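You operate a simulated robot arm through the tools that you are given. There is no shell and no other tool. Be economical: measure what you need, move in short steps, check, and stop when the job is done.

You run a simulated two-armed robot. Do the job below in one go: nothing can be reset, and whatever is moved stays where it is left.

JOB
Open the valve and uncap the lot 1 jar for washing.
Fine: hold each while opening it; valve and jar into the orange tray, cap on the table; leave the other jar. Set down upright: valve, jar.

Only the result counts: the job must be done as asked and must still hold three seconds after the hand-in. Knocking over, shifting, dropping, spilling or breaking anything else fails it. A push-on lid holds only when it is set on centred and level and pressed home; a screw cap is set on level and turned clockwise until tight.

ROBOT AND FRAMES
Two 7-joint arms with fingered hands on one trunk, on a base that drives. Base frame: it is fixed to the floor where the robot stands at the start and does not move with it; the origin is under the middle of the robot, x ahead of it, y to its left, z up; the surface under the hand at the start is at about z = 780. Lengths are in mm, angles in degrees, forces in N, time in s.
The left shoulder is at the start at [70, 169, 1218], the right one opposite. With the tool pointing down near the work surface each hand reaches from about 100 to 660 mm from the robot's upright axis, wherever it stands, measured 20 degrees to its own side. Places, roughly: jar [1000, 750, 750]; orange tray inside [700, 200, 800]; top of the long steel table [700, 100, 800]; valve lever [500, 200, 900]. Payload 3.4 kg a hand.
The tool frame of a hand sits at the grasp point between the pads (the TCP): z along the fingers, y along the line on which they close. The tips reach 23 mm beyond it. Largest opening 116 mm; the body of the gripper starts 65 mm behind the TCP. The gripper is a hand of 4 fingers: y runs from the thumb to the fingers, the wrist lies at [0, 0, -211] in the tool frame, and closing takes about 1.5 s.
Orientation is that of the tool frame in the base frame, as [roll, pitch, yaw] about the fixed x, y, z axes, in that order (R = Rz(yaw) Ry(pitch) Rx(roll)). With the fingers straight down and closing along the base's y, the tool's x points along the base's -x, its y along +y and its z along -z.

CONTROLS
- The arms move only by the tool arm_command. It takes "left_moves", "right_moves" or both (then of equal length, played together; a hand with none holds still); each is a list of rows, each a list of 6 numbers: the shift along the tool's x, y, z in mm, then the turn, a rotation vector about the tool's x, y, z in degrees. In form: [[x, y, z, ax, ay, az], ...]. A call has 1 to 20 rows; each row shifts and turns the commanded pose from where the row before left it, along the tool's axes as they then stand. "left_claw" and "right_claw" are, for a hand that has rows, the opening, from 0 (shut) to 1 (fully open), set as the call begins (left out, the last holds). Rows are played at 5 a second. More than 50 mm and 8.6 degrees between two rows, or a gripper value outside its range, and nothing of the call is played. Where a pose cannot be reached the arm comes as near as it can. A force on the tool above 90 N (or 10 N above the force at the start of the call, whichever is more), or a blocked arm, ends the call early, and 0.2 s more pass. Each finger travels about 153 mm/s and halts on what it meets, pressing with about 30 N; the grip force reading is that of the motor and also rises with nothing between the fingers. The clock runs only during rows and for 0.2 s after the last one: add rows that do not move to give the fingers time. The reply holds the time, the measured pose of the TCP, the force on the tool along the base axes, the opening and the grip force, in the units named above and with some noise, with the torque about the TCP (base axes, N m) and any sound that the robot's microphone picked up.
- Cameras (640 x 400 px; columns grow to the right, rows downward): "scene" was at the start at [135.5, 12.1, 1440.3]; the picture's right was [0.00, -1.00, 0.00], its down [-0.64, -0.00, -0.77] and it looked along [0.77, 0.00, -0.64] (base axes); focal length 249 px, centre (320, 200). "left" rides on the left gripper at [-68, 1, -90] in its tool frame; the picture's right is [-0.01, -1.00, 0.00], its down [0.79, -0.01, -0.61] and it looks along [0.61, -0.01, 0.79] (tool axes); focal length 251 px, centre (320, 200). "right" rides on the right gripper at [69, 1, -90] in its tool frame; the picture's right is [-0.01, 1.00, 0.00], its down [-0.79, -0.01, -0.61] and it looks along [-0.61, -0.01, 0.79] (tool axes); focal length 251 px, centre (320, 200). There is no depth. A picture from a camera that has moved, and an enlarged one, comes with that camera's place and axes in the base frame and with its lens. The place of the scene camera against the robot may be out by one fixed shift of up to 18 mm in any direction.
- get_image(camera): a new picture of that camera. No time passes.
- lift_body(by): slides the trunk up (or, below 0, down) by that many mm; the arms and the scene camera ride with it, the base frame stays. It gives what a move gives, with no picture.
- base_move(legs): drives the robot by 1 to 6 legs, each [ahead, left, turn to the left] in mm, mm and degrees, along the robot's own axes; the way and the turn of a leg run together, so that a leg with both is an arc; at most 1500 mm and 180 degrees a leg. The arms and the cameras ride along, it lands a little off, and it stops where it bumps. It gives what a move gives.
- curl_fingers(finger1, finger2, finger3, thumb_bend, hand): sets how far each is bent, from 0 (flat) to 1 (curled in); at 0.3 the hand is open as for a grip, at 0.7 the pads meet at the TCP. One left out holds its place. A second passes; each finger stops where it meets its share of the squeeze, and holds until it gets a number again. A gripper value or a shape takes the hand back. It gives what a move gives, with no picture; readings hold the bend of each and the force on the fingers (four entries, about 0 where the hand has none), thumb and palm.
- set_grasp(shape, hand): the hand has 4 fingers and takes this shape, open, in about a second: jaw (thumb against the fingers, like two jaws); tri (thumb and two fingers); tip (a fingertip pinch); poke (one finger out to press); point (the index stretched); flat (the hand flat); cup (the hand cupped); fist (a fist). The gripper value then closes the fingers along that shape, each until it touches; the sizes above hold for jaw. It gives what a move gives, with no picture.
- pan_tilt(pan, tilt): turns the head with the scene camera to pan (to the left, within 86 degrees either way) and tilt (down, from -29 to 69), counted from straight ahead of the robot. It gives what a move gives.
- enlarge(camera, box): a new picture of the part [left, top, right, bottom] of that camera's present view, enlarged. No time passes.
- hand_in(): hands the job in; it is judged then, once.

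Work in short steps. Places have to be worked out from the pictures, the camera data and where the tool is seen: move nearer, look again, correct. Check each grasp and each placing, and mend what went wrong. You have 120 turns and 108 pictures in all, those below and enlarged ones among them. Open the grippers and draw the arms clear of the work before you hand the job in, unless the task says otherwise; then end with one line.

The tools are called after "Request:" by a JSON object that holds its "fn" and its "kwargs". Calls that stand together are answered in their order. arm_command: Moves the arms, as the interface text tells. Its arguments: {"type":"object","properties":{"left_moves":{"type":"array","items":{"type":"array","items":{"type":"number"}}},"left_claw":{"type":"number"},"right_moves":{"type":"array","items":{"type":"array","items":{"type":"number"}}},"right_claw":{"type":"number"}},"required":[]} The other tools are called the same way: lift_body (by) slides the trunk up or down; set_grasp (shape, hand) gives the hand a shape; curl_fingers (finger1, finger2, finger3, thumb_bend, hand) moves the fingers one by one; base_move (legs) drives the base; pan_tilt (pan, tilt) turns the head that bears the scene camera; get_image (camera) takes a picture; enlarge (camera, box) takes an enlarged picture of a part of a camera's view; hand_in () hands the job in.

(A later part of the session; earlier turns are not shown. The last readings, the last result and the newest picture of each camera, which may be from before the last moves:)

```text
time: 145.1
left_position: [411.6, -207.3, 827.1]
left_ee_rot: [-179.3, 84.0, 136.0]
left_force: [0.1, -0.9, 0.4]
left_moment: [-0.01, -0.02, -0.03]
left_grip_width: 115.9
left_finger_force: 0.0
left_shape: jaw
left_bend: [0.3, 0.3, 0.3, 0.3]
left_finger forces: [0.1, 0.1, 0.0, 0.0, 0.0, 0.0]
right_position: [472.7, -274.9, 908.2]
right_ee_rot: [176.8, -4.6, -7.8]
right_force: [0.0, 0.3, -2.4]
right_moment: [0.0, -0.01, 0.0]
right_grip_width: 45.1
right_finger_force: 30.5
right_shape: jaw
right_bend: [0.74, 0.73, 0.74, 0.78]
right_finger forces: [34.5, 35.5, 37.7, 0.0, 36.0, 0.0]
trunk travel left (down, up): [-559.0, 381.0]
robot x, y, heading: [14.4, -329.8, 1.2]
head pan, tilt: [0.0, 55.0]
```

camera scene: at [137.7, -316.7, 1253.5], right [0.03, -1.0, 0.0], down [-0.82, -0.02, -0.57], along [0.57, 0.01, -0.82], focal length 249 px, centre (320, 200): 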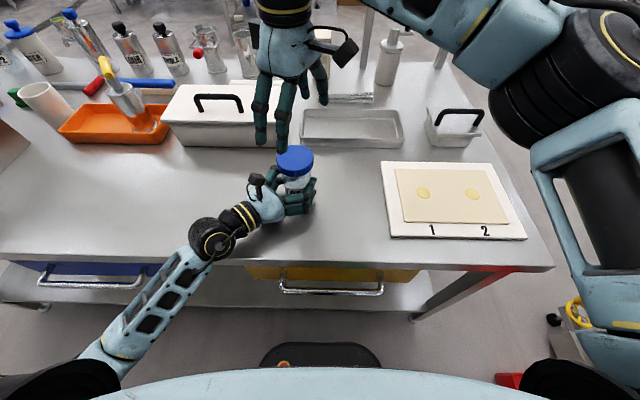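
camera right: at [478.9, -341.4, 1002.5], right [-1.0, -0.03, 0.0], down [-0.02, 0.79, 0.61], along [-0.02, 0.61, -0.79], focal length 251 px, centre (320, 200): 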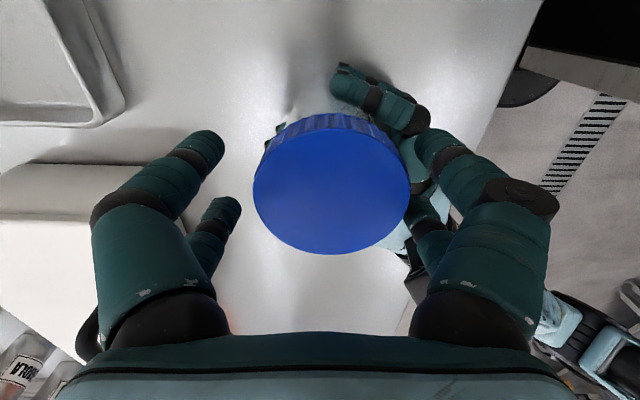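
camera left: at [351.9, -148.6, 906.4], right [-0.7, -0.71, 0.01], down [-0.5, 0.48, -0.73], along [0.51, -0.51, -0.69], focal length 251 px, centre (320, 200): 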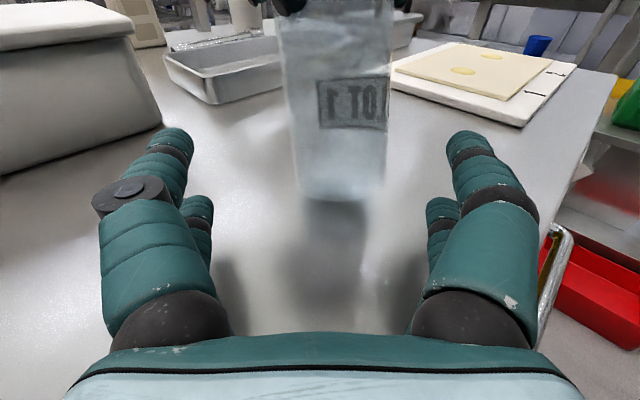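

No contact yet: the jar is hanging at 2.4 N, so it had been raised with the cap. I keep lowering to find the table.

Request:
{"fn": "arm_command", "kwargs": {"right_moves": [[0, 0, 2, 0, 0, 0], [0, 0, 2, 0, 0, 0], [0, 0, 0, 0, 0, 0]]}}

Request:
{"fn": "arm_command", "kwargs": {"right_moves": [[0, 0, 2, 0, 0, 0], [0, 0, 1, 0, 0, 0], [0, 0, 0, 0, 0, 0]]}}

Request:
{"fn": "arm_command", "kwargs": {"right_moves": [[0, 0, 2, 0, 0, 0], [0, 0, 0, 0, 0, 0]]}}

```text
time: 145.9
left_position: [407.8, -207.5, 829.0]
left_ee_rot: [179.7, 84.1, 135.4]
left_force: [-0.6, -0.7, 0.0]
left_moment: [0.01, 0.0, 0.01]
left_grip_width: 115.9
left_finger_force: 0.0
left_shape: jaw
left_bend: [0.3, 0.3, 0.3, 0.3]
left_finger forces: [0.0, 0.0, 0.0, 0.0, 0.0, 0.0]
right_position: [471.8, -273.4, 906.7]
right_ee_rot: [176.9, -4.8, -7.6]
right_force: [-0.2, 1.6, 17.9]
right_moment: [0.24, -0.1, 0.0]
right_grip_width: 45.0
right_finger_force: 30.6
right_shape: jaw
right_bend: [0.74, 0.73, 0.74, 0.78]
right_finger forces: [33.8, 34.5, 38.5, 0.0, 34.9, 0.0]
trunk travel left (down, up): [-559.0, 381.0]
robot x, y, heading: [13.6, -332.4, 1.4]
head pan, tilt: [0.0, 55.0]
```

```text
time: 146.7
left_position: [405.2, -206.7, 830.7]
left_ee_rot: [178.6, 84.1, 134.1]
left_force: [0.2, 0.4, 0.8]
left_moment: [0.0, -0.01, 0.02]
left_grip_width: 116.0
left_finger_force: 0.1
left_shape: jaw
left_bend: [0.3, 0.3, 0.3, 0.3]
left_finger forces: [0.0, 0.0, 0.1, 0.0, 0.1, 0.0]
right_position: [469.9, -274.9, 904.9]
right_ee_rot: [177.0, -5.0, -7.7]
right_force: [0.0, 3.6, 43.3]
right_moment: [0.76, -0.27, 0.01]
right_grip_width: 45.6
right_finger_force: 29.9
right_shape: jaw
right_bend: [0.75, 0.74, 0.74, 0.8]
right_finger forces: [33.6, 34.5, 40.4, 0.0, 34.8, 0.0]
trunk travel left (down, up): [-559.0, 381.0]
robot x, y, heading: [15.5, -330.1, 1.6]
head pan, tilt: [0.0, 55.0]
```

```text
time: 147.3
left_position: [405.8, -207.4, 831.3]
left_ee_rot: [177.9, 84.3, 133.6]
left_force: [-0.3, 0.0, -0.4]
left_moment: [0.0, 0.01, 0.0]
left_grip_width: 115.9
left_finger_force: 0.0
left_shape: jaw
left_bend: [0.3, 0.3, 0.3, 0.3]
left_finger forces: [0.1, 0.0, 0.1, 0.0, 0.0, 0.0]
right_position: [467.6, -274.0, 902.8]
right_ee_rot: [177.2, -5.1, -7.6]
right_force: [-0.1, 5.8, 55.6]
right_moment: [0.83, -0.23, -0.03]
right_grip_width: 45.4
right_finger_force: 29.9
right_shape: jaw
right_bend: [0.76, 0.74, 0.74, 0.8]
right_finger forces: [33.4, 33.9, 41.5, 0.0, 34.8, 0.0]
trunk travel left (down, up): [-559.0, 381.0]
robot x, y, heading: [16.3, -332.3, 1.5]
head pan, tilt: [0.0, 55.0]
```

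That overpressed; contact is at about z=907. I back up 5 mm to unload, then open the right hand so the jar stands on its own.

Request:
{"fn": "arm_command", "kwargs": {"right_moves": [[0, 0, -2.5, 0, 0, 0], [0, 0, -2.7, 0, 0, 0], [0, 0, 0, 0, 0, 0]]}}

Request:
{"fn": "arm_command", "kwargs": {"right_moves": [[0, 0, 0, 0, 0, 0], [0, 0, 0, 0, 0, 0], [0, 0, 0, 0, 0, 0], [0, 0, 0, 0, 0, 0]], "right_claw": 0.8}}

Request:
{"fn": "get_image", "kwargs": {"camera": "left"}}

```text
time: 148.1
left_position: [407.5, -207.0, 829.6]
left_ee_rot: [179.5, 84.1, 135.0]
left_force: [0.1, 0.3, 0.1]
left_moment: [-0.01, 0.03, 0.01]
left_grip_width: 116.1
left_finger_force: 0.1
left_shape: jaw
left_bend: [0.3, 0.3, 0.3, 0.3]
left_finger forces: [0.1, 0.0, 0.0, 0.0, 0.0, 0.0]
right_position: [469.6, -274.5, 904.6]
right_ee_rot: [176.8, -4.8, -7.6]
right_force: [-1.3, 4.5, 27.0]
right_moment: [0.74, 0.02, -0.03]
right_grip_width: 45.4
right_finger_force: 29.4
right_shape: jaw
right_bend: [0.75, 0.74, 0.74, 0.8]
right_finger forces: [34.5, 35.6, 41.8, 0.0, 36.1, 0.0]
trunk travel left (down, up): [-559.0, 381.0]
robot x, y, heading: [13.2, -334.4, 1.4]
head pan, tilt: [0.0, 55.0]
```

```text
time: 149.1
left_position: [410.8, -207.3, 829.4]
left_ee_rot: [-179.3, 84.0, 136.1]
left_force: [0.6, -0.1, -0.5]
left_moment: [0.06, 0.0, 0.02]
left_grip_width: 115.8
left_finger_force: 0.1
left_shape: jaw
left_bend: [0.3, 0.3, 0.3, 0.3]
left_finger forces: [0.0, 0.0, 0.0, 0.0, 0.0, 0.0]
right_position: [472.6, -275.5, 903.9]
right_ee_rot: [176.8, -4.6, -7.6]
right_force: [-0.3, -0.3, -0.6]
right_moment: [0.01, 0.01, 0.0]
right_grip_width: 92.4
right_finger_force: 0.1
right_shape: jaw
right_bend: [0.59, 0.59, 0.59, 0.59]
right_finger forces: [0.0, 0.0, 0.0, 0.1, 0.1, 0.0]
trunk travel left (down, up): [-559.0, 381.0]
robot x, y, heading: [12.6, -333.7, 1.0]
head pan, tilt: [0.0, 55.0]
```

```text
7 pictures are left
camera left: at [352.0, -148.6, 906.3], right [-0.7, -0.71, 0.01], down [-0.5, 0.48, -0.73], along [0.51, -0.51, -0.69], focal length 251 px, centre (320, 200)
```

left: 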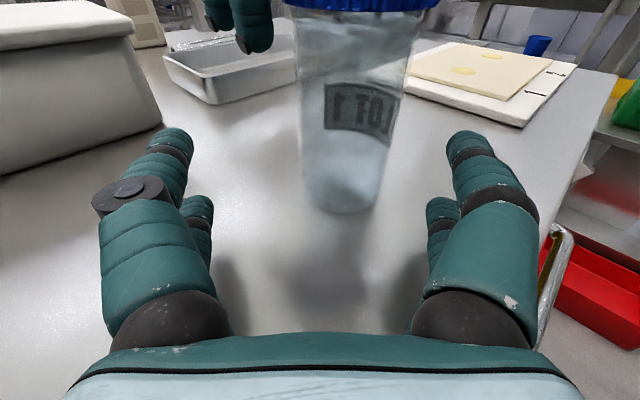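

The jar may be leaning a little in the open right hand. I check with the scene camera view.

Request:
{"fn": "enlarge", "kwargs": {"camera": "scene", "box": [220, 90, 380, 230]}}

```text
2.86 times, centred on (300, 160) of scene
camera zoom: at [138.1, -316.7, 1253.4], right [0.02, -1.0, 0.0], down [-0.82, -0.02, -0.57], along [0.57, 0.01, -0.82], focal length 712 px, centre (377, 314)
```

zoom: 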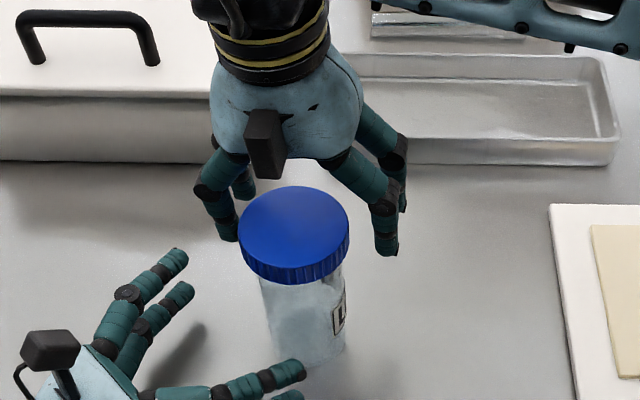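

Good: the jar stands upright at about (444,−266), shifted slightly, cap a few mm higher than at first. I raise and reset the right hand to 92°, and bring the left hand around the jar body.

Request:
{"fn": "arm_command", "kwargs": {"right_moves": [[0, 0, -40, 0, 0, 0], [0, 0, 0, 1.8, -2.3, 0], [0, 0, 0, 1.7, -2.3, 0], [0, 0, 0, 0, 0, 8], [0, 0, 0, 0, 0, 8], [0, 0, 0, 0, 0, 8], [0, 0, 0, 0, 0, 8], [0, 0, 0, 0, 0, 8], [0, 0, 0, 0, 0, 8], [0, 0, 0, 0, 0, 8], [0, 0, 0, 0, 0, 8], [0, 0, 0, 0, 0, 8], [0, 0, 0, 0, 0, 8], [-11.4, 29.3, 0, 0, 0, 0], [0, 0, 0, 0, 0, 0]], "left_moves": [[0, 0, 0, 0, 0, 0], [0, -18, 0, 0, 0, 0], [0, 0, 0, 0, 0, 0], [-2, 0, 20, 0, 0, 0], [-2, 0, 20, 0, 0, 0], [-2, 0, 20, 0, 0, 0], [0, 0, 0, 0, 0, 0], [0, 0, 0, 0, 0, 0], [0, 0, 0, 0, 0, 0], [0, 0, 0, 0, 0, 0], [0, 0, 0, 0, 0, 0], [0, 0, 0, 0, 0, 0], [0, 0, 0, 0, 0, 0], [0, 0, 0, 0, 0, 0], [0, 0, 0, 0, 0, 0]], "right_claw": 0.8}}

Request:
{"fn": "get_image", "kwargs": {"camera": "right"}}

```text
time: 152.3
left_position: [440.6, -264.0, 826.1]
left_ee_rot: [-179.3, 83.9, 136.0]
left_force: [0.1, 0.2, -0.4]
left_moment: [0.01, 0.0, -0.02]
left_grip_width: 116.0
left_finger_force: 0.1
left_shape: jaw
left_bend: [0.3, 0.3, 0.3, 0.3]
left_finger forces: [0.0, 0.0, 0.0, 0.0, 0.1, 0.1]
right_position: [440.4, -261.8, 943.8]
right_ee_rot: [180.0, 0.3, -87.9]
right_force: [-0.9, -0.1, 0.3]
right_moment: [0.0, 0.02, 0.01]
right_grip_width: 92.9
right_finger_force: 0.1
right_shape: jaw
right_bend: [0.59, 0.59, 0.59, 0.59]
right_finger forces: [0.0, 0.0, 0.1, 0.1, 0.0, 0.0]
trunk travel left (down, up): [-559.0, 381.0]
robot x, y, heading: [14.4, -330.3, 1.3]
head pan, tilt: [0.0, 55.0]
```

```text
5 pictures are left
camera right: at [442.9, -330.5, 1032.9], right [-1.0, -0.03, 0.0], down [-0.02, 0.79, 0.61], along [-0.02, 0.61, -0.79], focal length 251 px, centre (320, 200)
```

right: 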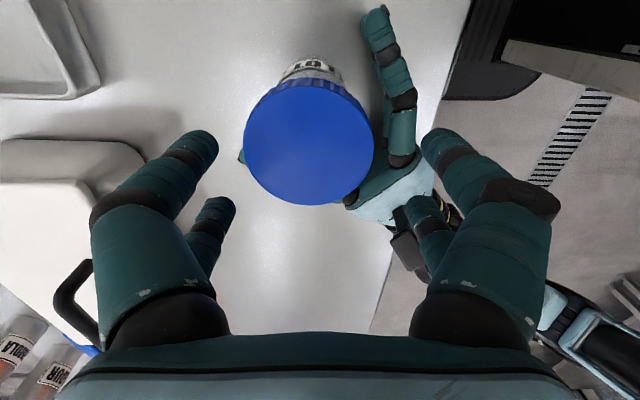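

Cap centre ≈(446,−269). I advance the left 6 mm and grip the body, then lower the right so its tips just reach the cap's lower edge.

Request:
{"fn": "arm_command", "kwargs": {"left_moves": [[-0.6, 0, 6, 0, 0, 0], [0, 0, 0, 0, 0, 0], [0, 0, 0, 0, 0, 0], [0, 0, 0, 0, 0, 0], [0, 0, 0, 0, 0, 0], [0, 0, 0, 0, 0, 0], [0, 0, 0, 0, 0, 0], [0, 0, 0, 0, 0, 0]], "left_claw": 0}}

Request:
{"fn": "arm_command", "kwargs": {"right_moves": [[7.4, -5.9, 13, 0, 0, 0], [0, 0, 13.5, 0, 0, 0], [0, 0, 0, 0, 0, 0]]}}

Request:
{"fn": "arm_command", "kwargs": {"right_moves": [[0, 0, 0, 0, 0, 0], [0, 0, 0, 0, 0, 0], [0, 0, 0, 0, 0, 0], [0, 0, 0, 0, 0, 0], [0, 0, 0, 0, 0, 0], [0, 0, 0, 0, 0, -8], [0, 0, 0, 0, 0, -8], [0, 0, 0, 0, 0, -8], [0, 0, 0, 0, 0, 0]], "right_claw": 0}}

```text
time: 154.1
left_position: [444.0, -267.5, 825.8]
left_ee_rot: [-179.5, 84.0, 135.9]
left_force: [1.0, -0.2, 2.9]
left_moment: [-0.07, -0.03, 0.03]
left_grip_width: 44.0
left_finger_force: 30.2
left_shape: jaw
left_bend: [0.73, 0.73, 0.74, 0.78]
left_finger forces: [28.8, 27.2, 26.6, 0.0, 27.3, 0.1]
right_position: [440.8, -261.2, 944.7]
right_ee_rot: [-179.8, 0.3, -87.8]
right_force: [0.4, -0.3, 0.0]
right_moment: [-0.02, 0.03, -0.01]
right_grip_width: 92.6
right_finger_force: 0.0
right_shape: jaw
right_bend: [0.59, 0.59, 0.59, 0.59]
right_finger forces: [0.0, 0.0, 0.1, 0.1, 0.0, 0.0]
trunk travel left (down, up): [-559.0, 381.0]
robot x, y, heading: [14.7, -331.7, 1.6]
head pan, tilt: [0.0, 55.0]
```

```text
time: 154.9
left_position: [444.5, -267.7, 826.0]
left_ee_rot: [-179.5, 84.0, 136.0]
left_force: [0.7, -1.0, 3.4]
left_moment: [-0.05, -0.03, 0.0]
left_grip_width: 43.8
left_finger_force: 30.0
left_shape: jaw
left_bend: [0.73, 0.73, 0.74, 0.78]
left_finger forces: [28.7, 27.2, 26.9, 0.0, 27.5, 0.0]
right_position: [446.6, -269.3, 917.3]
right_ee_rot: [-179.9, 0.4, -87.8]
right_force: [0.1, 0.5, -0.2]
right_moment: [0.01, 0.0, -0.03]
right_grip_width: 92.5
right_finger_force: 0.0
right_shape: jaw
right_bend: [0.59, 0.59, 0.59, 0.59]
right_finger forces: [0.0, 0.0, 0.0, 0.1, 0.1, 0.0]
trunk travel left (down, up): [-559.0, 381.0]
robot x, y, heading: [14.3, -332.2, 1.5]
head pan, tilt: [0.0, 55.0]
```

```text
time: 156.9
left_position: [444.3, -269.0, 827.1]
left_ee_rot: [179.8, 84.0, 135.3]
left_force: [23.9, -16.3, 3.3]
left_moment: [0.26, 0.29, 1.13]
left_grip_width: 38.9
left_finger_force: 29.9
left_shape: jaw
left_bend: [0.77, 0.77, 0.74, 0.77]
left_finger forces: [32.9, 28.5, 32.8, 0.0, 40.1, 0.0]
right_position: [444.4, -269.1, 917.9]
right_ee_rot: [-179.9, 0.5, -63.6]
right_force: [-20.2, 12.8, 10.7]
right_moment: [0.49, 1.29, -1.18]
right_grip_width: 49.7
right_finger_force: 29.9
right_shape: jaw
right_bend: [0.73, 0.73, 0.73, 0.76]
right_finger forces: [29.1, 39.7, 27.4, 0.1, 27.1, 0.0]
trunk travel left (down, up): [-559.0, 381.0]
robot x, y, heading: [16.8, -332.7, 1.5]
head pan, tilt: [0.0, 55.0]
```

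Torque of 1.2 N m this time with the jar beginning to slip in the left: the thread may already be at its end. I relieve 8° and try lifting the cap.

Request:
{"fn": "arm_command", "kwargs": {"right_moves": [[0, 0, 0, 0, 0, 8], [0, 0, -4, 0, 0, 0], [0, 0, -4, 0, 0, 0], [0, 0, 0, 0, 0, 0]]}}

```text
time: 157.9
left_position: [445.8, -266.7, 829.4]
left_ee_rot: [179.8, 84.4, 135.2]
left_force: [13.3, -13.4, 37.7]
left_moment: [0.65, 0.19, -0.08]
left_grip_width: 39.1
left_finger_force: 30.1
left_shape: jaw
left_bend: [0.76, 0.76, 0.75, 0.77]
left_finger forces: [34.2, 30.1, 29.2, 0.0, 34.2, 0.0]
right_position: [447.2, -269.2, 923.4]
right_ee_rot: [180.0, 0.1, -71.9]
right_force: [-13.9, 12.6, -39.3]
right_moment: [0.51, 1.06, 0.1]
right_grip_width: 49.1
right_finger_force: 30.4
right_shape: jaw
right_bend: [0.72, 0.73, 0.73, 0.75]
right_finger forces: [28.6, 33.9, 32.7, 0.1, 25.5, 0.0]
trunk travel left (down, up): [-559.0, 381.0]
robot x, y, heading: [12.3, -331.2, 1.6]
head pan, tilt: [0.0, 55.0]
```

39 N again without release. I take a look at how the right fingers sit on the cap.

Request:
{"fn": "get_image", "kwargs": {"camera": "left"}}

```text
4 pictures are left
camera left: at [386.4, -209.0, 906.9], right [-0.7, -0.71, 0.01], down [-0.49, 0.47, -0.73], along [0.52, -0.52, -0.68], focal length 251 px, centre (320, 200)
```

left: 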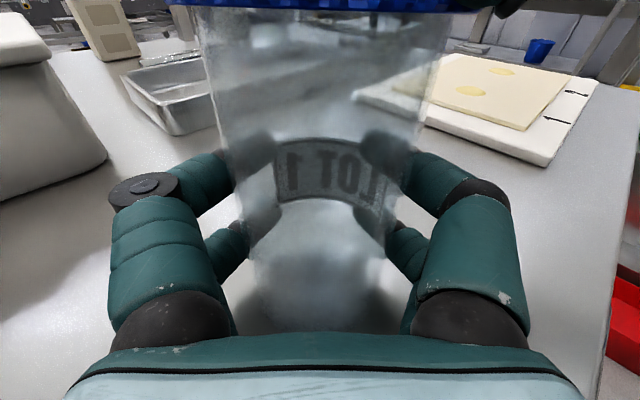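

The tips are now only on the cap, and the jar itself barely turned. I reduce the pull, correct the ~4 mm lateral offset, and turn further counter-clockwise.

Request:
{"fn": "arm_command", "kwargs": {"right_moves": [[-3.8, 1.9, 4, 0, 0, 0], [0, 0, 0, 0, 0, 0], [0, 0, 0, 0, 0, -8], [0, 0, 0, 0, 0, -8], [0, 0, 0, 0, 0, -8], [0, 0, 0, 0, 0, 0]]}}

Request:
{"fn": "arm_command", "kwargs": {"right_moves": [[0, 0, 0, 0, 0, -8], [0, 0, 0, 0, 0, -8], [0, 0, 0, 0, 0, -8], [0, 0, 0, 0, 0, 0]]}}

```text
time: 159.3
left_position: [445.8, -268.4, 825.4]
left_ee_rot: [-178.9, 83.8, 136.6]
left_force: [16.5, -11.4, 5.4]
left_moment: [0.02, 0.71, 0.92]
left_grip_width: 34.1
left_finger_force: 30.7
left_shape: jaw
left_bend: [0.78, 0.79, 0.77, 0.8]
left_finger forces: [24.6, 25.8, 27.7, 0.0, 33.5, 0.1]
right_position: [443.0, -264.8, 920.6]
right_ee_rot: [-179.7, 0.3, -47.6]
right_force: [-17.5, 11.5, -9.0]
right_moment: [1.06, 0.99, -0.9]
right_grip_width: 48.7
right_finger_force: 30.2
right_shape: jaw
right_bend: [0.72, 0.73, 0.73, 0.75]
right_finger forces: [26.9, 39.7, 32.3, 0.0, 27.6, 0.1]
trunk travel left (down, up): [-559.0, 381.0]
robot x, y, heading: [15.5, -331.2, 1.7]
head pan, tilt: [0.0, 55.0]
```

```text
time: 160.3
left_position: [445.0, -268.4, 824.7]
left_ee_rot: [-178.7, 83.9, 136.6]
left_force: [18.5, -22.6, -10.6]
left_moment: [0.24, 0.96, 1.86]
left_grip_width: 24.9
left_finger_force: 30.3
left_shape: jaw
left_bend: [0.79, 0.8, 0.8, 0.82]
left_finger forces: [23.2, 20.4, 34.1, 0.1, 36.6, 0.1]
right_position: [444.3, -266.4, 921.6]
right_ee_rot: [-179.5, 0.2, -23.7]
right_force: [-19.3, 22.1, 9.0]
right_moment: [1.83, 0.86, -1.84]
right_grip_width: 48.1
right_finger_force: 30.6
right_shape: jaw
right_bend: [0.71, 0.74, 0.76, 0.75]
right_finger forces: [22.3, 42.4, 39.7, 0.0, 32.7, 0.0]
trunk travel left (down, up): [-559.0, 381.0]
robot x, y, heading: [13.5, -330.1, 1.2]
head pan, tilt: [0.0, 55.0]
```

The jar keeps rolling in the left grip once torque exceeds ~1 N m; the thread seems at its end. I take off the twist and pull up more firmly.

Request:
{"fn": "arm_command", "kwargs": {"right_moves": [[0, 0, 0, 0, 0, 8], [0, 0, -4, 0, 0, 0], [0, 0, -4, 0, 0, 0], [0, 0, -4, 0, 0, 0], [0, 0, 0, 0, 0, 0]]}}

Request:
{"fn": "arm_command", "kwargs": {"right_moves": [[0, 0, -4, 0, 0, 0], [0, 0, -4, 0, 0, 0], [0, 0, 0, 0, 0, 0]]}}

```text
time: 161.5
left_position: [445.4, -268.4, 830.6]
left_ee_rot: [179.5, 84.4, 135.0]
left_force: [17.6, -17.6, 48.2]
left_moment: [1.0, 1.59, 0.12]
left_grip_width: 25.2
left_finger_force: 30.1
left_shape: jaw
left_bend: [0.79, 0.8, 0.8, 0.84]
left_finger forces: [22.1, 26.9, 32.1, 0.1, 27.1, 0.0]
right_position: [443.6, -266.3, 931.8]
right_ee_rot: [-180.0, 0.2, -31.8]
right_force: [-17.9, 17.5, -49.7]
right_moment: [0.81, 0.35, -0.11]
right_grip_width: 48.0
right_finger_force: 30.3
right_shape: jaw
right_bend: [0.71, 0.72, 0.74, 0.74]
right_finger forces: [26.1, 39.0, 36.5, 0.0, 32.2, 0.1]
trunk travel left (down, up): [-559.0, 381.0]
robot x, y, heading: [13.2, -335.3, 1.2]
head pan, tilt: [0.0, 55.0]
```

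```text
time: 162.3
left_position: [444.8, -268.2, 831.2]
left_ee_rot: [178.7, 84.9, 134.2]
left_force: [13.9, -13.3, 68.8]
left_moment: [1.29, 2.08, 0.08]
left_grip_width: 25.5
left_finger_force: 29.9
left_shape: jaw
left_bend: [0.78, 0.8, 0.8, 0.85]
left_finger forces: [21.8, 31.3, 39.4, 0.1, 22.3, 0.1]
right_position: [442.5, -266.0, 940.3]
right_ee_rot: [-179.9, 0.3, -31.8]
right_force: [-15.2, 13.2, -70.0]
right_moment: [0.19, -0.41, -0.08]
right_grip_width: 42.4
right_finger_force: 29.9
right_shape: jaw
right_bend: [0.73, 0.71, 0.71, 0.79]
right_finger forces: [96.8, 38.8, 39.2, 0.0, 70.5, 0.1]
trunk travel left (down, up): [-559.0, 381.0]
robot x, y, heading: [13.3, -329.1, 1.6]
head pan, tilt: [0.0, 55.0]
```

Even 70 N doesn't free it, so it is still threaded. I ease the pull and test whether the cap is free in the other sense (diagnostic 24° clockwise).

Request:
{"fn": "arm_command", "kwargs": {"right_moves": [[0, 0, 6, 0, 0, 0], [0, 0, 6, 0, 0, 0], [0, 0, 6, 0, 0, 0], [0, 0, 0, 0, 0, 0]]}}

Request:
{"fn": "arm_command", "kwargs": {"right_moves": [[0, 0, 0, 0, 0, 8], [0, 0, 0, 0, 0, 8], [0, 0, 0, 0, 0, 8], [0, 0, 0, 0, 0, 0]]}}

```text
time: 163.3
left_position: [444.1, -268.0, 821.6]
left_ee_rot: [-178.4, 83.4, 137.1]
left_force: [4.6, 2.3, -16.0]
left_moment: [-0.05, 1.06, 0.06]
left_grip_width: 25.6
left_finger_force: 29.6
left_shape: jaw
left_bend: [0.78, 0.8, 0.8, 0.85]
left_finger forces: [27.1, 32.7, 40.7, 0.0, 23.0, 0.1]
right_position: [444.0, -265.8, 923.9]
right_ee_rot: [-179.4, -0.1, -32.0]
right_force: [-2.7, -3.0, 21.8]
right_moment: [-0.23, -0.88, -0.13]
right_grip_width: 43.2
right_finger_force: 30.1
right_shape: jaw
right_bend: [0.75, 0.71, 0.72, 0.81]
right_finger forces: [82.7, 36.5, 34.0, 0.0, 57.1, 0.0]
trunk travel left (down, up): [-559.0, 381.0]
robot x, y, heading: [13.5, -336.1, 1.3]
head pan, tilt: [0.0, 55.0]
```

```text
time: 164.3
left_position: [446.1, -267.5, 824.4]
left_ee_rot: [-179.6, 83.6, 135.9]
left_force: [12.5, 15.3, -44.1]
left_moment: [0.77, -0.67, -0.88]
left_grip_width: 25.8
left_finger_force: 30.1
left_shape: jaw
left_bend: [0.78, 0.8, 0.8, 0.85]
left_finger forces: [23.4, 48.5, 31.4, 0.1, 26.9, 0.0]
right_position: [442.9, -266.8, 922.6]
right_ee_rot: [-179.9, 0.2, -55.8]
right_force: [-11.9, -14.7, 44.2]
right_moment: [-2.31, 1.82, 0.85]
right_grip_width: 44.0
right_finger_force: 30.3
right_shape: jaw
right_bend: [0.81, 0.74, 0.72, 0.81]
right_finger forces: [97.4, 36.7, 38.5, 0.0, 50.6, 0.0]
trunk travel left (down, up): [-559.0, 381.0]
robot x, y, heading: [17.3, -328.0, 1.6]
head pan, tilt: [0.0, 55.0]
```

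A right finger is jammed somewhere (≈98 N). I open the right hand, raise it clear, and look.

Request:
{"fn": "arm_command", "kwargs": {"right_moves": [[0, 0, 0, 0, 0, 0], [0, 0, 0, 0, 0, 0], [0, 0, 0, 0, 0, 0], [0, 0, 0, 0, 0, 0], [0, 0, -30, 0, 0, 0], [0, 0, -40, 0, 0, 0], [0, 0, 0, 0, 0, 0]], "right_claw": 0.9}}

Request:
{"fn": "enlarge", "kwargs": {"camera": "scene", "box": [230, 100, 370, 240]}}

```text
time: 165.9
left_position: [445.7, -267.2, 826.8]
left_ee_rot: [-179.0, 84.1, 136.3]
left_force: [-0.3, -0.6, -1.0]
left_moment: [-0.04, -0.04, 0.06]
left_grip_width: 26.9
left_finger_force: 29.7
left_shape: jaw
left_bend: [0.79, 0.8, 0.8, 0.87]
left_finger forces: [21.2, 37.3, 40.1, 0.1, 20.5, 0.0]
right_position: [442.4, -266.8, 992.4]
right_ee_rot: [-179.8, 0.4, -55.8]
right_force: [0.1, 0.3, 0.5]
right_moment: [0.02, 0.03, 0.0]
right_grip_width: 104.3
right_finger_force: 0.1
right_shape: jaw
right_bend: [0.47, 0.47, 0.47, 0.47]
right_finger forces: [0.1, 0.0, 0.0, 0.0, 0.1, 0.1]
trunk travel left (down, up): [-559.0, 381.0]
robot x, y, heading: [15.6, -335.3, 1.3]
head pan, tilt: [0.0, 55.0]
```

```text
2.86 times, centred on (300, 170) of scene
camera zoom: at [138.4, -316.7, 1253.4], right [0.03, -1.0, 0.0], down [-0.82, -0.02, -0.57], along [0.57, 0.01, -0.82], focal length 712 px, centre (377, 286)
```

zoom: 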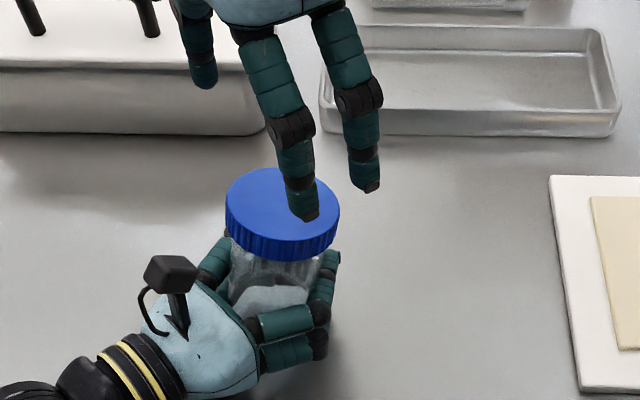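

The jar is intact and upright in the left hand. I reset cleanly: open and back the left off, turn the right to ~92°, and take one picture from above for exact centring.

Request:
{"fn": "arm_command", "kwargs": {"left_moves": [[0, 0, 0, 0, 0, 0], [0, 0, 0, 0, 0, 0], [0, 0, 0, 0, 0, 0], [0, 0, 0, 0, 0, 0], [2, 0, -20, 0, 0, 0], [2, 0, -20, 0, 0, 0], [0, 0, 0, 0, 0, 0]], "right_moves": [[0, 0, 0, 0, 0, 8], [0, 0, 0, 0, 0, 8], [0, 0, 0, 0, 0, 8], [0, 0, 0, 0, 0, 8], [0, 0, 0, 0, 0, 0], [0, 0, 0, 0, 0, 0], [0, 0, 0, 0, 0, 0]], "left_claw": 1}}

Request:
{"fn": "get_image", "kwargs": {"camera": "right"}}

```text
time: 167.5
left_position: [418.1, -239.4, 826.7]
left_ee_rot: [-179.4, 84.0, 136.0]
left_force: [-0.2, -0.2, -0.9]
left_moment: [-0.01, -0.01, -0.01]
left_grip_width: 115.8
left_finger_force: 0.1
left_shape: jaw
left_bend: [0.3, 0.3, 0.3, 0.3]
left_finger forces: [0.0, 0.0, 0.0, 0.0, 0.1, 0.0]
right_position: [442.8, -265.4, 993.4]
right_ee_rot: [-179.9, 0.3, -87.9]
right_force: [-0.1, 0.0, -0.7]
right_moment: [0.03, -0.01, -0.01]
right_grip_width: 104.5
right_finger_force: 0.0
right_shape: jaw
right_bend: [0.47, 0.47, 0.47, 0.47]
right_finger forces: [0.0, 0.0, 0.0, 0.0, 0.1, 0.0]
trunk travel left (down, up): [-559.0, 381.0]
robot x, y, heading: [13.0, -332.4, 1.3]
head pan, tilt: [0.0, 55.0]
```

```text
2 pictures are left
camera right: at [445.8, -335.1, 1082.3], right [-1.0, -0.03, 0.0], down [-0.02, 0.79, 0.61], along [-0.02, 0.61, -0.79], focal length 251 px, centre (320, 200)
```

right: 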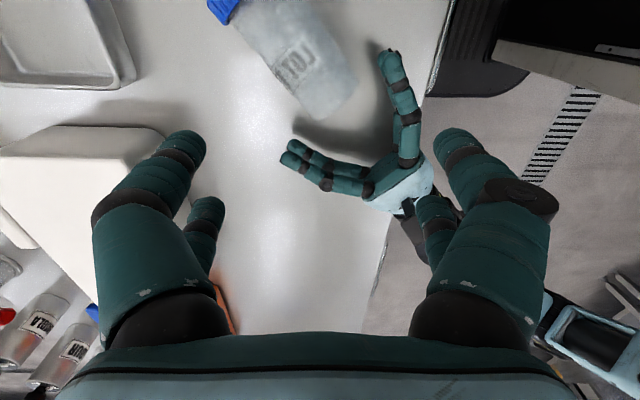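

The jar has tipped over and lies along the left hand's pointing direction, cap away; it is intact and still. I can pick it up with the left hand from above and swing it upright. First raise the trunk, move the right hand away, and turn the left hand downward above the jar.

Request:
{"fn": "lift_body", "kwargs": {"by": 110}}

Request:
{"fn": "arm_command", "kwargs": {"right_moves": [[45, 0, 0, 0, 0, 0], [45, 0, 0, 0, 0, 0], [45, 0, 0, 0, 0, 0], [45, 0, 0, 0, 0, 0], [35, 0, 0, 0, 0, 0], [0, 0, 0, 0, 0, 0], [0, 0, 0, 0, 0, 0], [0, 0, 0, 0, 0, 0], [0, 0, 0, 0, 0, 0], [0, 0, 0, 0, 0, 0], [0, 0, 0, 0, 0, 0], [0, 0, 0, 0, 0, 0], [0, 0, 0, 0, 0, 0], [0, 0, 0, 0, 0, 0], [0, 0, 0, 0, 0, 0], [0, 0, 0, 0, 0, 0], [0, 0, 0, 0, 0, 0], [0, 0, 0, 0, 0, 0]], "left_moves": [[0, 0, 0, 0, 0, 0], [0, 0, 0, 0, 0, 0], [0, 0, 0, 0, 0, 0], [0, 0, 0, 0, 0, 0], [0, 0, 0, 0, 7.64, 0], [0, 0, 0, 0, 7.64, 0], [0, 0, 0, 0, 7.64, 0], [0, 0, 0, 0, 7.64, 0], [0, 0, 0, 0, 7.64, 0], [0, 0, 0, 0, 7.64, 0], [0, 0, 0, 0, 7.64, 0], [0, 0, 0, 0, 7.64, 0], [0, 0, 0, 0, 7.64, 0], [0, 0, 0, 0, 7.64, 0], [0, 0, 0, 0, 7.64, 0], [-36.7, 2.1, 0, 0, 0, 0], [-36.7, 2.1, 0, 0, 0, 0], [0, 0, 0, 0, 0, 0]], "left_claw": 1}}

Request:
{"fn": "get_image", "kwargs": {"camera": "left"}}

```text
time: 168.9
left_position: [418.3, -239.6, 935.3]
left_ee_rot: [-179.3, 84.0, 136.1]
left_force: [0.6, -0.9, 0.1]
left_moment: [0.02, -0.04, -0.01]
left_grip_width: 115.9
left_finger_force: 0.0
left_shape: jaw
left_bend: [0.3, 0.3, 0.3, 0.3]
left_finger forces: [0.0, 0.1, 0.1, 0.1, 0.0, 0.1]
right_position: [443.2, -265.4, 1104.1]
right_ee_rot: [-179.9, 0.3, -87.8]
right_force: [1.2, -0.2, -0.5]
right_moment: [0.0, 0.03, 0.02]
right_grip_width: 104.3
right_finger_force: 0.0
right_shape: jaw
right_bend: [0.47, 0.47, 0.47, 0.47]
right_finger forces: [0.0, 0.0, 0.0, 0.0, 0.0, 0.0]
trunk travel left (down, up): [-669.0, 271.0]
robot x, y, heading: [12.2, -332.1, 1.3]
head pan, tilt: [0.0, 55.0]
```

```text
time: 172.7
left_position: [472.1, -287.0, 934.6]
left_ee_rot: [-179.9, -0.2, 135.4]
left_force: [0.7, 0.0, 0.3]
left_moment: [0.0, 0.01, 0.05]
left_grip_width: 115.9
left_finger_force: 0.1
left_shape: jaw
left_bend: [0.3, 0.3, 0.3, 0.3]
left_finger forces: [0.1, 0.0, 0.1, 0.0, 0.1, 0.0]
right_position: [451.2, -481.6, 1102.7]
right_ee_rot: [-179.9, 0.3, -87.8]
right_force: [-0.4, -0.9, 0.0]
right_moment: [0.01, 0.03, 0.05]
right_grip_width: 104.2
right_finger_force: 0.0
right_shape: jaw
right_bend: [0.47, 0.47, 0.47, 0.47]
right_finger forces: [0.0, 0.0, 0.0, 0.1, 0.0, 0.0]
trunk travel left (down, up): [-669.0, 271.0]
robot x, y, heading: [16.5, -331.4, 1.4]
head pan, tilt: [0.0, 55.0]
```

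```text
1 pictures are left
camera left: at [520.6, -334.1, 1024.9], right [-0.7, -0.72, 0.0], down [-0.57, 0.55, 0.61], along [-0.44, 0.42, -0.79], focal length 251 px, centre (320, 200)
```

left: 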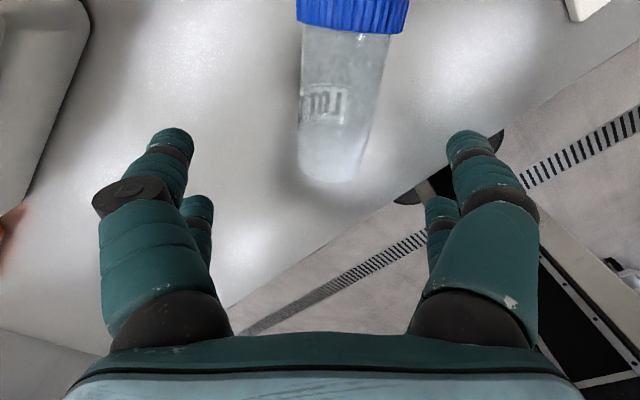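

The jar lies at about (457,−298) mid-body, 4° off my heading. I align, lower over it and grip.

Request:
{"fn": "arm_command", "kwargs": {"left_moves": [[2.5, -18.7, 0, 0, 0, 4], [0, 0, 0, 0, 0, 0]]}}

Request:
{"fn": "lift_body", "kwargs": {"by": -125}}

Request:
{"fn": "arm_command", "kwargs": {"left_moves": [[0, 0, 0, 0, 0, 0], [0, 0, 0, 0, 0, 0], [0, 0, 0, 0, 0, 0], [0, 0, 0, 0, 0, 0], [0, 0, 0, 0, 0, 0], [0, 0, 0, 0, 0, 0], [0, 0, 0, 0, 0, 0]], "left_claw": 0}}

```text
time: 173.3
left_position: [455.8, -300.1, 935.4]
left_ee_rot: [-179.8, 0.0, 131.4]
left_force: [-0.4, -0.4, -0.2]
left_moment: [-0.01, -0.01, 0.0]
left_grip_width: 115.9
left_finger_force: 0.1
left_shape: jaw
left_bend: [0.3, 0.3, 0.3, 0.3]
left_finger forces: [0.1, 0.0, 0.0, 0.1, 0.0, 0.0]
right_position: [452.3, -482.1, 1101.6]
right_ee_rot: [-179.8, 0.2, -87.7]
right_force: [-0.3, 0.2, -0.1]
right_moment: [-0.03, 0.01, -0.02]
right_grip_width: 104.6
right_finger_force: 0.1
right_shape: jaw
right_bend: [0.47, 0.47, 0.47, 0.47]
right_finger forces: [0.1, 0.0, 0.0, 0.0, 0.1, 0.0]
trunk travel left (down, up): [-669.0, 271.0]
robot x, y, heading: [13.6, -331.5, 1.2]
head pan, tilt: [0.0, 55.0]
```

```text
time: 174.8
left_position: [456.7, -298.4, 809.6]
left_ee_rot: [-179.9, -0.1, 131.5]
left_force: [0.4, 0.4, 0.6]
left_moment: [-0.01, -0.02, 0.01]
left_grip_width: 115.9
left_finger_force: 0.0
left_shape: jaw
left_bend: [0.3, 0.3, 0.3, 0.3]
left_finger forces: [0.1, 0.1, 0.1, 0.0, 0.0, 0.0]
right_position: [451.7, -481.7, 977.3]
right_ee_rot: [-179.9, 0.3, -87.9]
right_force: [0.0, -0.9, -0.4]
right_moment: [-0.02, -0.01, 0.02]
right_grip_width: 104.5
right_finger_force: 0.1
right_shape: jaw
right_bend: [0.47, 0.47, 0.47, 0.47]
right_finger forces: [0.1, 0.0, 0.0, 0.1, 0.0, 0.1]
trunk travel left (down, up): [-544.0, 396.0]
robot x, y, heading: [12.5, -331.8, 1.7]
head pan, tilt: [0.0, 55.0]
```

```text
time: 176.4
left_position: [457.0, -300.0, 809.4]
left_ee_rot: [-179.9, -0.1, 131.5]
left_force: [0.6, 0.1, -0.3]
left_moment: [0.01, 0.01, 0.02]
left_grip_width: 42.0
left_finger_force: 30.1
left_shape: jaw
left_bend: [0.74, 0.74, 0.73, 0.78]
left_finger forces: [27.6, 28.2, 28.0, 0.0, 28.8, 0.0]
right_position: [451.2, -481.9, 977.3]
right_ee_rot: [-179.8, 0.2, -87.8]
right_force: [1.1, 0.0, 0.0]
right_moment: [0.03, 0.01, -0.02]
right_grip_width: 104.3
right_finger_force: 0.1
right_shape: jaw
right_bend: [0.47, 0.47, 0.47, 0.47]
right_finger forces: [0.0, 0.0, 0.0, 0.1, 0.1, 0.0]
trunk travel left (down, up): [-544.0, 396.0]
robot x, y, heading: [17.6, -332.4, 1.2]
head pan, tilt: [0.0, 55.0]
```

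Balanced grip. I lift and swing the left hand back to horizontal, bringing the jar upright with the cap on top.

Request:
{"fn": "lift_body", "kwargs": {"by": 110}}

Request:
{"fn": "arm_command", "kwargs": {"left_moves": [[0, 0, 0, 0, -8.18, 0], [0, 0, 0, 0, -8.18, 0], [0, 0, 0, 0, -8.18, 0], [0, 0, 0, 0, -8.18, 0], [0, 0, 0, 0, -8.18, 0], [0, 0, 0, 0, -8.18, 0], [0, 0, 0, 0, -8.18, 0], [0, 0, 0, 0, -8.18, 0], [0, 0, 0, 0, -8.18, 0], [0, 0, 0, 0, -8.18, 0], [0, 0, 0, 0, -8.18, 0], [0, 0, 0, 0, 0, 0]]}}

Request:
{"fn": "lift_body", "kwargs": {"by": -68}}

```text
time: 177.8
left_position: [456.2, -298.9, 920.9]
left_ee_rot: [-179.9, -0.2, 131.4]
left_force: [0.3, -1.0, -1.8]
left_moment: [0.04, 0.03, 0.04]
left_grip_width: 41.9
left_finger_force: 30.5
left_shape: jaw
left_bend: [0.74, 0.74, 0.73, 0.78]
left_finger forces: [27.6, 28.2, 27.9, 0.1, 28.8, 0.0]
right_position: [452.6, -483.0, 1087.1]
right_ee_rot: [-179.9, 0.3, -87.8]
right_force: [-0.9, 0.9, -0.8]
right_moment: [-0.01, 0.0, -0.02]
right_grip_width: 104.1
right_finger_force: 0.1
right_shape: jaw
right_bend: [0.47, 0.47, 0.47, 0.47]
right_finger forces: [0.0, 0.0, 0.1, 0.0, 0.0, 0.0]
trunk travel left (down, up): [-654.0, 286.0]
robot x, y, heading: [17.3, -336.4, 1.3]
head pan, tilt: [0.0, 55.0]
```

```text
time: 180.4
left_position: [457.2, -297.9, 920.7]
left_ee_rot: [-74.5, 89.9, -123.0]
left_force: [-0.7, 0.8, -1.9]
left_moment: [-0.02, 0.0, -0.02]
left_grip_width: 41.7
left_finger_force: 30.3
left_shape: jaw
left_bend: [0.74, 0.74, 0.73, 0.78]
left_finger forces: [26.6, 27.9, 27.5, 0.0, 28.4, 0.0]
right_position: [451.6, -482.1, 1086.6]
right_ee_rot: [-179.9, 0.3, -87.8]
right_force: [0.5, 0.3, 0.1]
right_moment: [0.02, 0.01, -0.01]
right_grip_width: 104.3
right_finger_force: 0.0
right_shape: jaw
right_bend: [0.47, 0.47, 0.47, 0.47]
right_finger forces: [0.1, 0.0, 0.1, 0.0, 0.1, 0.1]
trunk travel left (down, up): [-654.0, 286.0]
robot x, y, heading: [19.2, -334.4, 1.4]
head pan, tilt: [0.0, 55.0]
```

```text
time: 181.5
left_position: [456.2, -298.9, 853.2]
left_ee_rot: [-142.5, 89.9, 169.0]
left_force: [0.9, -0.6, -1.5]
left_moment: [0.0, 0.01, -0.02]
left_grip_width: 41.6
left_finger_force: 29.7
left_shape: jaw
left_bend: [0.74, 0.74, 0.73, 0.78]
left_finger forces: [26.6, 27.9, 27.5, 0.1, 28.3, 0.1]
right_position: [452.0, -483.0, 1019.3]
right_ee_rot: [-179.9, 0.4, -87.7]
right_force: [-0.2, -0.2, 0.1]
right_moment: [-0.02, 0.01, -0.02]
right_grip_width: 104.5
right_finger_force: 0.1
right_shape: jaw
right_bend: [0.47, 0.47, 0.47, 0.47]
right_finger forces: [0.0, 0.0, 0.0, 0.0, 0.1, 0.0]
trunk travel left (down, up): [-586.0, 354.0]
robot x, y, heading: [19.6, -333.6, 1.5]
head pan, tilt: [0.0, 55.0]
```

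Upright again. I lower until the jar's bottom touches the table, which also tells me the grip height exactly.

Request:
{"fn": "lift_body", "kwargs": {"by": -6}}

Request:
{"fn": "lift_body", "kwargs": {"by": -4}}

Request:
{"fn": "lift_body", "kwargs": {"by": -4}}

```text
time: 182.1
left_position: [456.4, -298.9, 846.9]
left_ee_rot: [-139.4, 89.9, 172.2]
left_force: [-0.8, 0.2, -1.5]
left_moment: [0.0, 0.02, -0.02]
left_grip_width: 41.2
left_finger_force: 29.8
left_shape: jaw
left_bend: [0.74, 0.74, 0.73, 0.78]
left_finger forces: [26.7, 27.9, 27.5, 0.0, 28.4, 0.1]
right_position: [452.4, -482.9, 1013.5]
right_ee_rot: [-180.0, 0.2, -87.9]
right_force: [-0.6, 0.2, 0.9]
right_moment: [0.03, -0.01, -0.02]
right_grip_width: 104.5
right_finger_force: 0.0
right_shape: jaw
right_bend: [0.47, 0.47, 0.47, 0.47]
right_finger forces: [0.0, 0.0, 0.0, 0.0, 0.0, 0.0]
trunk travel left (down, up): [-580.0, 360.0]
robot x, y, heading: [15.1, -330.6, 1.5]
head pan, tilt: [0.0, 55.0]
```

```text
time: 182.6
left_position: [455.4, -299.1, 841.3]
left_ee_rot: [-140.9, 90.0, 170.5]
left_force: [-0.1, 0.5, -1.5]
left_moment: [0.0, 0.05, -0.02]
left_grip_width: 41.5
left_finger_force: 29.9
left_shape: jaw
left_bend: [0.74, 0.74, 0.73, 0.78]
left_finger forces: [26.7, 27.9, 27.5, 0.0, 28.3, 0.1]
right_position: [452.7, -483.2, 1008.9]
right_ee_rot: [-179.9, 0.2, -87.8]
right_force: [-0.5, 0.6, -0.3]
right_moment: [0.01, -0.02, -0.02]
right_grip_width: 104.4
right_finger_force: 0.1
right_shape: jaw
right_bend: [0.47, 0.47, 0.47, 0.47]
right_finger forces: [0.0, 0.0, 0.1, 0.0, 0.0, 0.1]
trunk travel left (down, up): [-576.0, 364.0]
robot x, y, heading: [14.2, -330.8, 1.3]
head pan, tilt: [0.0, 55.0]
```

```text
time: 183.1
left_position: [455.7, -299.0, 837.7]
left_ee_rot: [-140.5, 89.9, 170.9]
left_force: [0.3, 0.0, -1.5]
left_moment: [0.0, -0.01, -0.01]
left_grip_width: 41.4
left_finger_force: 29.8
left_shape: jaw
left_bend: [0.74, 0.74, 0.73, 0.78]
left_finger forces: [26.7, 28.0, 27.5, 0.0, 28.3, 0.0]
right_position: [451.9, -481.6, 1005.4]
right_ee_rot: [-179.9, 0.3, -87.9]
right_force: [0.0, 0.5, 0.7]
right_moment: [-0.03, -0.02, -0.02]
right_grip_width: 104.4
right_finger_force: 0.0
right_shape: jaw
right_bend: [0.47, 0.47, 0.47, 0.47]
right_finger forces: [0.1, 0.0, 0.0, 0.0, 0.0, 0.1]
trunk travel left (down, up): [-572.0, 368.0]
robot x, y, heading: [13.6, -333.5, 1.5]
head pan, tilt: [0.0, 55.0]
```

No contact yet; continuing down.

Request:
{"fn": "lift_body", "kwargs": {"by": -4}}

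Request:
{"fn": "lift_body", "kwargs": {"by": -4}}

Request:
{"fn": "lift_body", "kwargs": {"by": -3}}

Request:
{"fn": "lift_body", "kwargs": {"by": -3}}

```text
time: 183.7
left_position: [455.7, -299.6, 834.4]
left_ee_rot: [-140.2, 89.9, 171.2]
left_force: [0.9, 0.9, -1.8]
left_moment: [-0.03, 0.03, -0.04]
left_grip_width: 41.3
left_finger_force: 29.7
left_shape: jaw
left_bend: [0.74, 0.74, 0.73, 0.78]
left_finger forces: [26.7, 27.9, 27.5, 0.1, 28.3, 0.1]
right_position: [452.8, -484.2, 1000.5]
right_ee_rot: [-179.9, 0.3, -87.8]
right_force: [-0.2, -0.2, 0.3]
right_moment: [-0.01, -0.02, 0.0]
right_grip_width: 104.4
right_finger_force: 0.2
right_shape: jaw
right_bend: [0.47, 0.47, 0.47, 0.47]
right_finger forces: [0.0, 0.0, 0.0, 0.1, 0.0, 0.0]
trunk travel left (down, up): [-568.0, 372.0]
robot x, y, heading: [16.2, -327.3, 1.6]
head pan, tilt: [0.0, 55.0]
```

```text
time: 184.2
left_position: [455.8, -300.0, 829.7]
left_ee_rot: [141.6, 90.0, 93.2]
left_force: [1.6, -0.3, 4.9]
left_moment: [0.08, 0.05, -0.03]
left_grip_width: 41.5
left_finger_force: 29.9
left_shape: jaw
left_bend: [0.74, 0.74, 0.74, 0.78]
left_finger forces: [27.7, 28.4, 27.6, 0.0, 28.5, 0.0]
right_position: [451.2, -483.3, 997.0]
right_ee_rot: [-179.9, 0.3, -87.7]
right_force: [-0.5, -0.1, -0.4]
right_moment: [0.01, 0.01, 0.02]
right_grip_width: 104.6
right_finger_force: 0.0
right_shape: jaw
right_bend: [0.47, 0.47, 0.47, 0.47]
right_finger forces: [0.0, 0.0, 0.1, 0.0, 0.0, 0.1]
trunk travel left (down, up): [-564.0, 376.0]
robot x, y, heading: [18.3, -329.9, 1.4]
head pan, tilt: [0.0, 55.0]
```

```text
time: 184.7
left_position: [455.8, -299.3, 830.2]
left_ee_rot: [6.2, 89.8, -42.3]
left_force: [5.0, -1.6, 19.6]
left_moment: [0.13, 0.28, 0.01]
left_grip_width: 41.4
left_finger_force: 29.8
left_shape: jaw
left_bend: [0.74, 0.74, 0.74, 0.78]
left_finger forces: [31.6, 28.4, 28.2, 0.0, 29.6, 0.0]
right_position: [452.6, -482.0, 995.3]
right_ee_rot: [-179.9, 0.5, -87.8]
right_force: [-0.7, 0.5, -0.6]
right_moment: [-0.02, 0.0, 0.0]
right_grip_width: 104.3
right_finger_force: 0.0
right_shape: jaw
right_bend: [0.47, 0.47, 0.47, 0.47]
right_finger forces: [0.0, 0.0, 0.0, 0.0, 0.1, 0.0]
trunk travel left (down, up): [-561.0, 379.0]
robot x, y, heading: [18.2, -330.4, 1.5]
head pan, tilt: [0.0, 55.0]
```

```text
time: 185.2
left_position: [455.0, -300.0, 829.4]
left_ee_rot: [23.5, 89.6, -25.2]
left_force: [10.7, -1.4, 40.2]
left_moment: [0.14, 0.14, 0.02]
left_grip_width: 40.9
left_finger_force: 30.2
left_shape: jaw
left_bend: [0.73, 0.74, 0.74, 0.78]
left_finger forces: [33.0, 29.7, 27.5, 0.0, 29.4, 0.0]
right_position: [449.4, -483.0, 992.3]
right_ee_rot: [-179.8, 0.4, -87.8]
right_force: [-0.3, 1.0, -0.6]
right_moment: [0.02, 0.02, 0.03]
right_grip_width: 104.4
right_finger_force: 0.0
right_shape: jaw
right_bend: [0.47, 0.47, 0.47, 0.47]
right_finger forces: [0.0, 0.1, 0.0, 0.1, 0.0, 0.0]
trunk travel left (down, up): [-558.0, 382.0]
robot x, y, heading: [15.7, -329.5, 1.5]
head pan, tilt: [0.0, 55.0]
```

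Standing, with the axis at the left TCP (455.5,−299.5). I ease 2 mm, and bring the right hand over it at the original stroke height.

Request:
{"fn": "lift_body", "kwargs": {"by": 2}}

Request:
{"fn": "arm_command", "kwargs": {"right_moves": [[-45.9, -2, 0, 0, 0, 0], [-45.9, -2, 0, 0, 0, 0], [-45.9, -2, 0, 0, 0, 0], [-45.9, -2, 0, 0, 0, 0], [0, 0, 44, 0, 0, 0], [0, 0, 44, 0, 0, 0], [0, 0, 0, 0, 0, 0]], "right_claw": 0.8}}

Request:
{"fn": "arm_command", "kwargs": {"right_moves": [[0, 0, 0, 0, 0, 0], [0, 0, 0, 0, 0, 0], [0, 0, 0, 0, 0, 0], [0, 0, 0, 0, 0, 0], [0, 0, 0, 0, 0, 0]], "right_claw": 0}}

Request:
{"fn": "arm_command", "kwargs": {"right_moves": [[0, 0, 0, 0, 0, -8], [0, 0, 0, 0, 0, -8], [0, 0, 0, 0, 0, -8], [0, 0, 0, 0, 0, 0]]}}

```text
time: 185.7
left_position: [454.7, -300.4, 828.6]
left_ee_rot: [24.4, 89.8, -24.2]
left_force: [11.9, -2.5, 38.3]
left_moment: [0.15, 0.0, 0.0]
left_grip_width: 41.3
left_finger_force: 30.0
left_shape: jaw
left_bend: [0.73, 0.74, 0.74, 0.78]
left_finger forces: [32.9, 30.5, 27.4, 0.2, 29.4, 0.0]
right_position: [451.2, -483.8, 994.0]
right_ee_rot: [-179.8, 0.3, -87.8]
right_force: [0.3, 0.1, 0.6]
right_moment: [-0.01, -0.03, 0.02]
right_grip_width: 104.5
right_finger_force: 0.0
right_shape: jaw
right_bend: [0.47, 0.47, 0.47, 0.47]
right_finger forces: [0.1, 0.0, 0.0, 0.1, 0.0, 0.1]
trunk travel left (down, up): [-560.0, 380.0]
robot x, y, heading: [19.5, -331.0, 1.5]
head pan, tilt: [0.0, 55.0]
```

```text
time: 187.3
left_position: [453.5, -299.8, 829.3]
left_ee_rot: [25.2, 89.8, -23.4]
left_force: [1.2, -0.6, 32.6]
left_moment: [0.04, -0.03, -0.03]
left_grip_width: 41.2
left_finger_force: 30.4
left_shape: jaw
left_bend: [0.73, 0.74, 0.74, 0.78]
left_finger forces: [30.2, 28.2, 28.3, 0.0, 30.0, 0.0]
right_position: [451.0, -297.4, 906.0]
right_ee_rot: [-179.7, 0.3, -87.8]
right_force: [-0.3, 0.7, 0.4]
right_moment: [-0.02, 0.02, 0.0]
right_grip_width: 93.0
right_finger_force: 0.1
right_shape: jaw
right_bend: [0.58, 0.58, 0.58, 0.58]
right_finger forces: [0.0, 0.0, 0.0, 0.1, 0.1, 0.0]
trunk travel left (down, up): [-560.0, 380.0]
robot x, y, heading: [15.8, -329.4, 1.1]
head pan, tilt: [0.0, 55.0]
```

```text
time: 188.5
left_position: [454.1, -298.8, 828.7]
left_ee_rot: [19.2, 89.8, -29.4]
left_force: [-1.6, 1.1, 31.9]
left_moment: [0.0, 0.0, -0.05]
left_grip_width: 40.9
left_finger_force: 30.1
left_shape: jaw
left_bend: [0.73, 0.74, 0.74, 0.78]
left_finger forces: [29.3, 27.4, 28.5, 0.0, 30.1, 0.0]
right_position: [450.9, -296.6, 906.3]
right_ee_rot: [-179.9, 0.3, -87.8]
right_force: [-0.8, -1.3, -12.5]
right_moment: [-0.02, -0.07, -0.02]
right_grip_width: 51.9
right_finger_force: 30.1
right_shape: jaw
right_bend: [0.73, 0.73, 0.72, 0.76]
right_finger forces: [28.2, 28.4, 28.6, 0.0, 24.0, 0.0]
trunk travel left (down, up): [-560.0, 380.0]
robot x, y, heading: [16.3, -331.6, 1.5]
head pan, tilt: [0.0, 55.0]
```

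```text
time: 189.5
left_position: [454.3, -299.6, 828.8]
left_ee_rot: [28.5, 89.8, -20.0]
left_force: [-0.4, -1.2, 29.7]
left_moment: [-0.02, -0.06, -0.08]
left_grip_width: 41.3
left_finger_force: 30.1
left_shape: jaw
left_bend: [0.74, 0.74, 0.74, 0.78]
left_finger forces: [29.4, 28.2, 28.9, 0.1, 30.7, 0.0]
right_position: [451.1, -297.7, 908.3]
right_ee_rot: [-179.6, 0.2, -63.7]
right_force: [1.8, -1.4, -0.2]
right_moment: [-0.04, -0.02, 0.01]
right_grip_width: 51.6
right_finger_force: 30.0
right_shape: jaw
right_bend: [0.74, 0.73, 0.72, 0.76]
right_finger forces: [26.0, 27.3, 30.4, 0.0, 24.5, 0.0]
trunk travel left (down, up): [-560.0, 380.0]
robot x, y, heading: [13.5, -327.9, 1.2]
head pan, tilt: [0.0, 55.0]
```

Now it turns with no torque and no side load – the cap may be loose. I lift 15 mm and watch the forces.

Request:
{"fn": "arm_command", "kwargs": {"right_moves": [[0, 0, -5, 0, 0, 0], [0, 0, -5, 0, 0, 0], [0, 0, -5, 0, 0, 0], [0, 0, 0, 0, 0, 0]]}}

```text
time: 190.5
left_position: [453.6, -299.6, 829.2]
left_ee_rot: [32.0, 89.8, -16.4]
left_force: [1.9, -0.5, 30.4]
left_moment: [-0.02, 0.0, -0.06]
left_grip_width: 41.0
left_finger_force: 30.0
left_shape: jaw
left_bend: [0.74, 0.74, 0.74, 0.78]
left_finger forces: [30.0, 28.4, 28.8, 0.0, 30.4, 0.0]
right_position: [451.0, -297.9, 923.1]
right_ee_rot: [-179.6, 0.3, -63.8]
right_force: [0.2, 0.1, -0.5]
right_moment: [0.01, -0.01, -0.02]
right_grip_width: 51.7
right_finger_force: 30.0
right_shape: jaw
right_bend: [0.74, 0.73, 0.72, 0.76]
right_finger forces: [26.3, 27.6, 30.2, 0.0, 24.3, 0.1]
trunk travel left (down, up): [-560.0, 380.0]
robot x, y, heading: [14.7, -331.7, 1.5]
head pan, tilt: [0.0, 55.0]
```

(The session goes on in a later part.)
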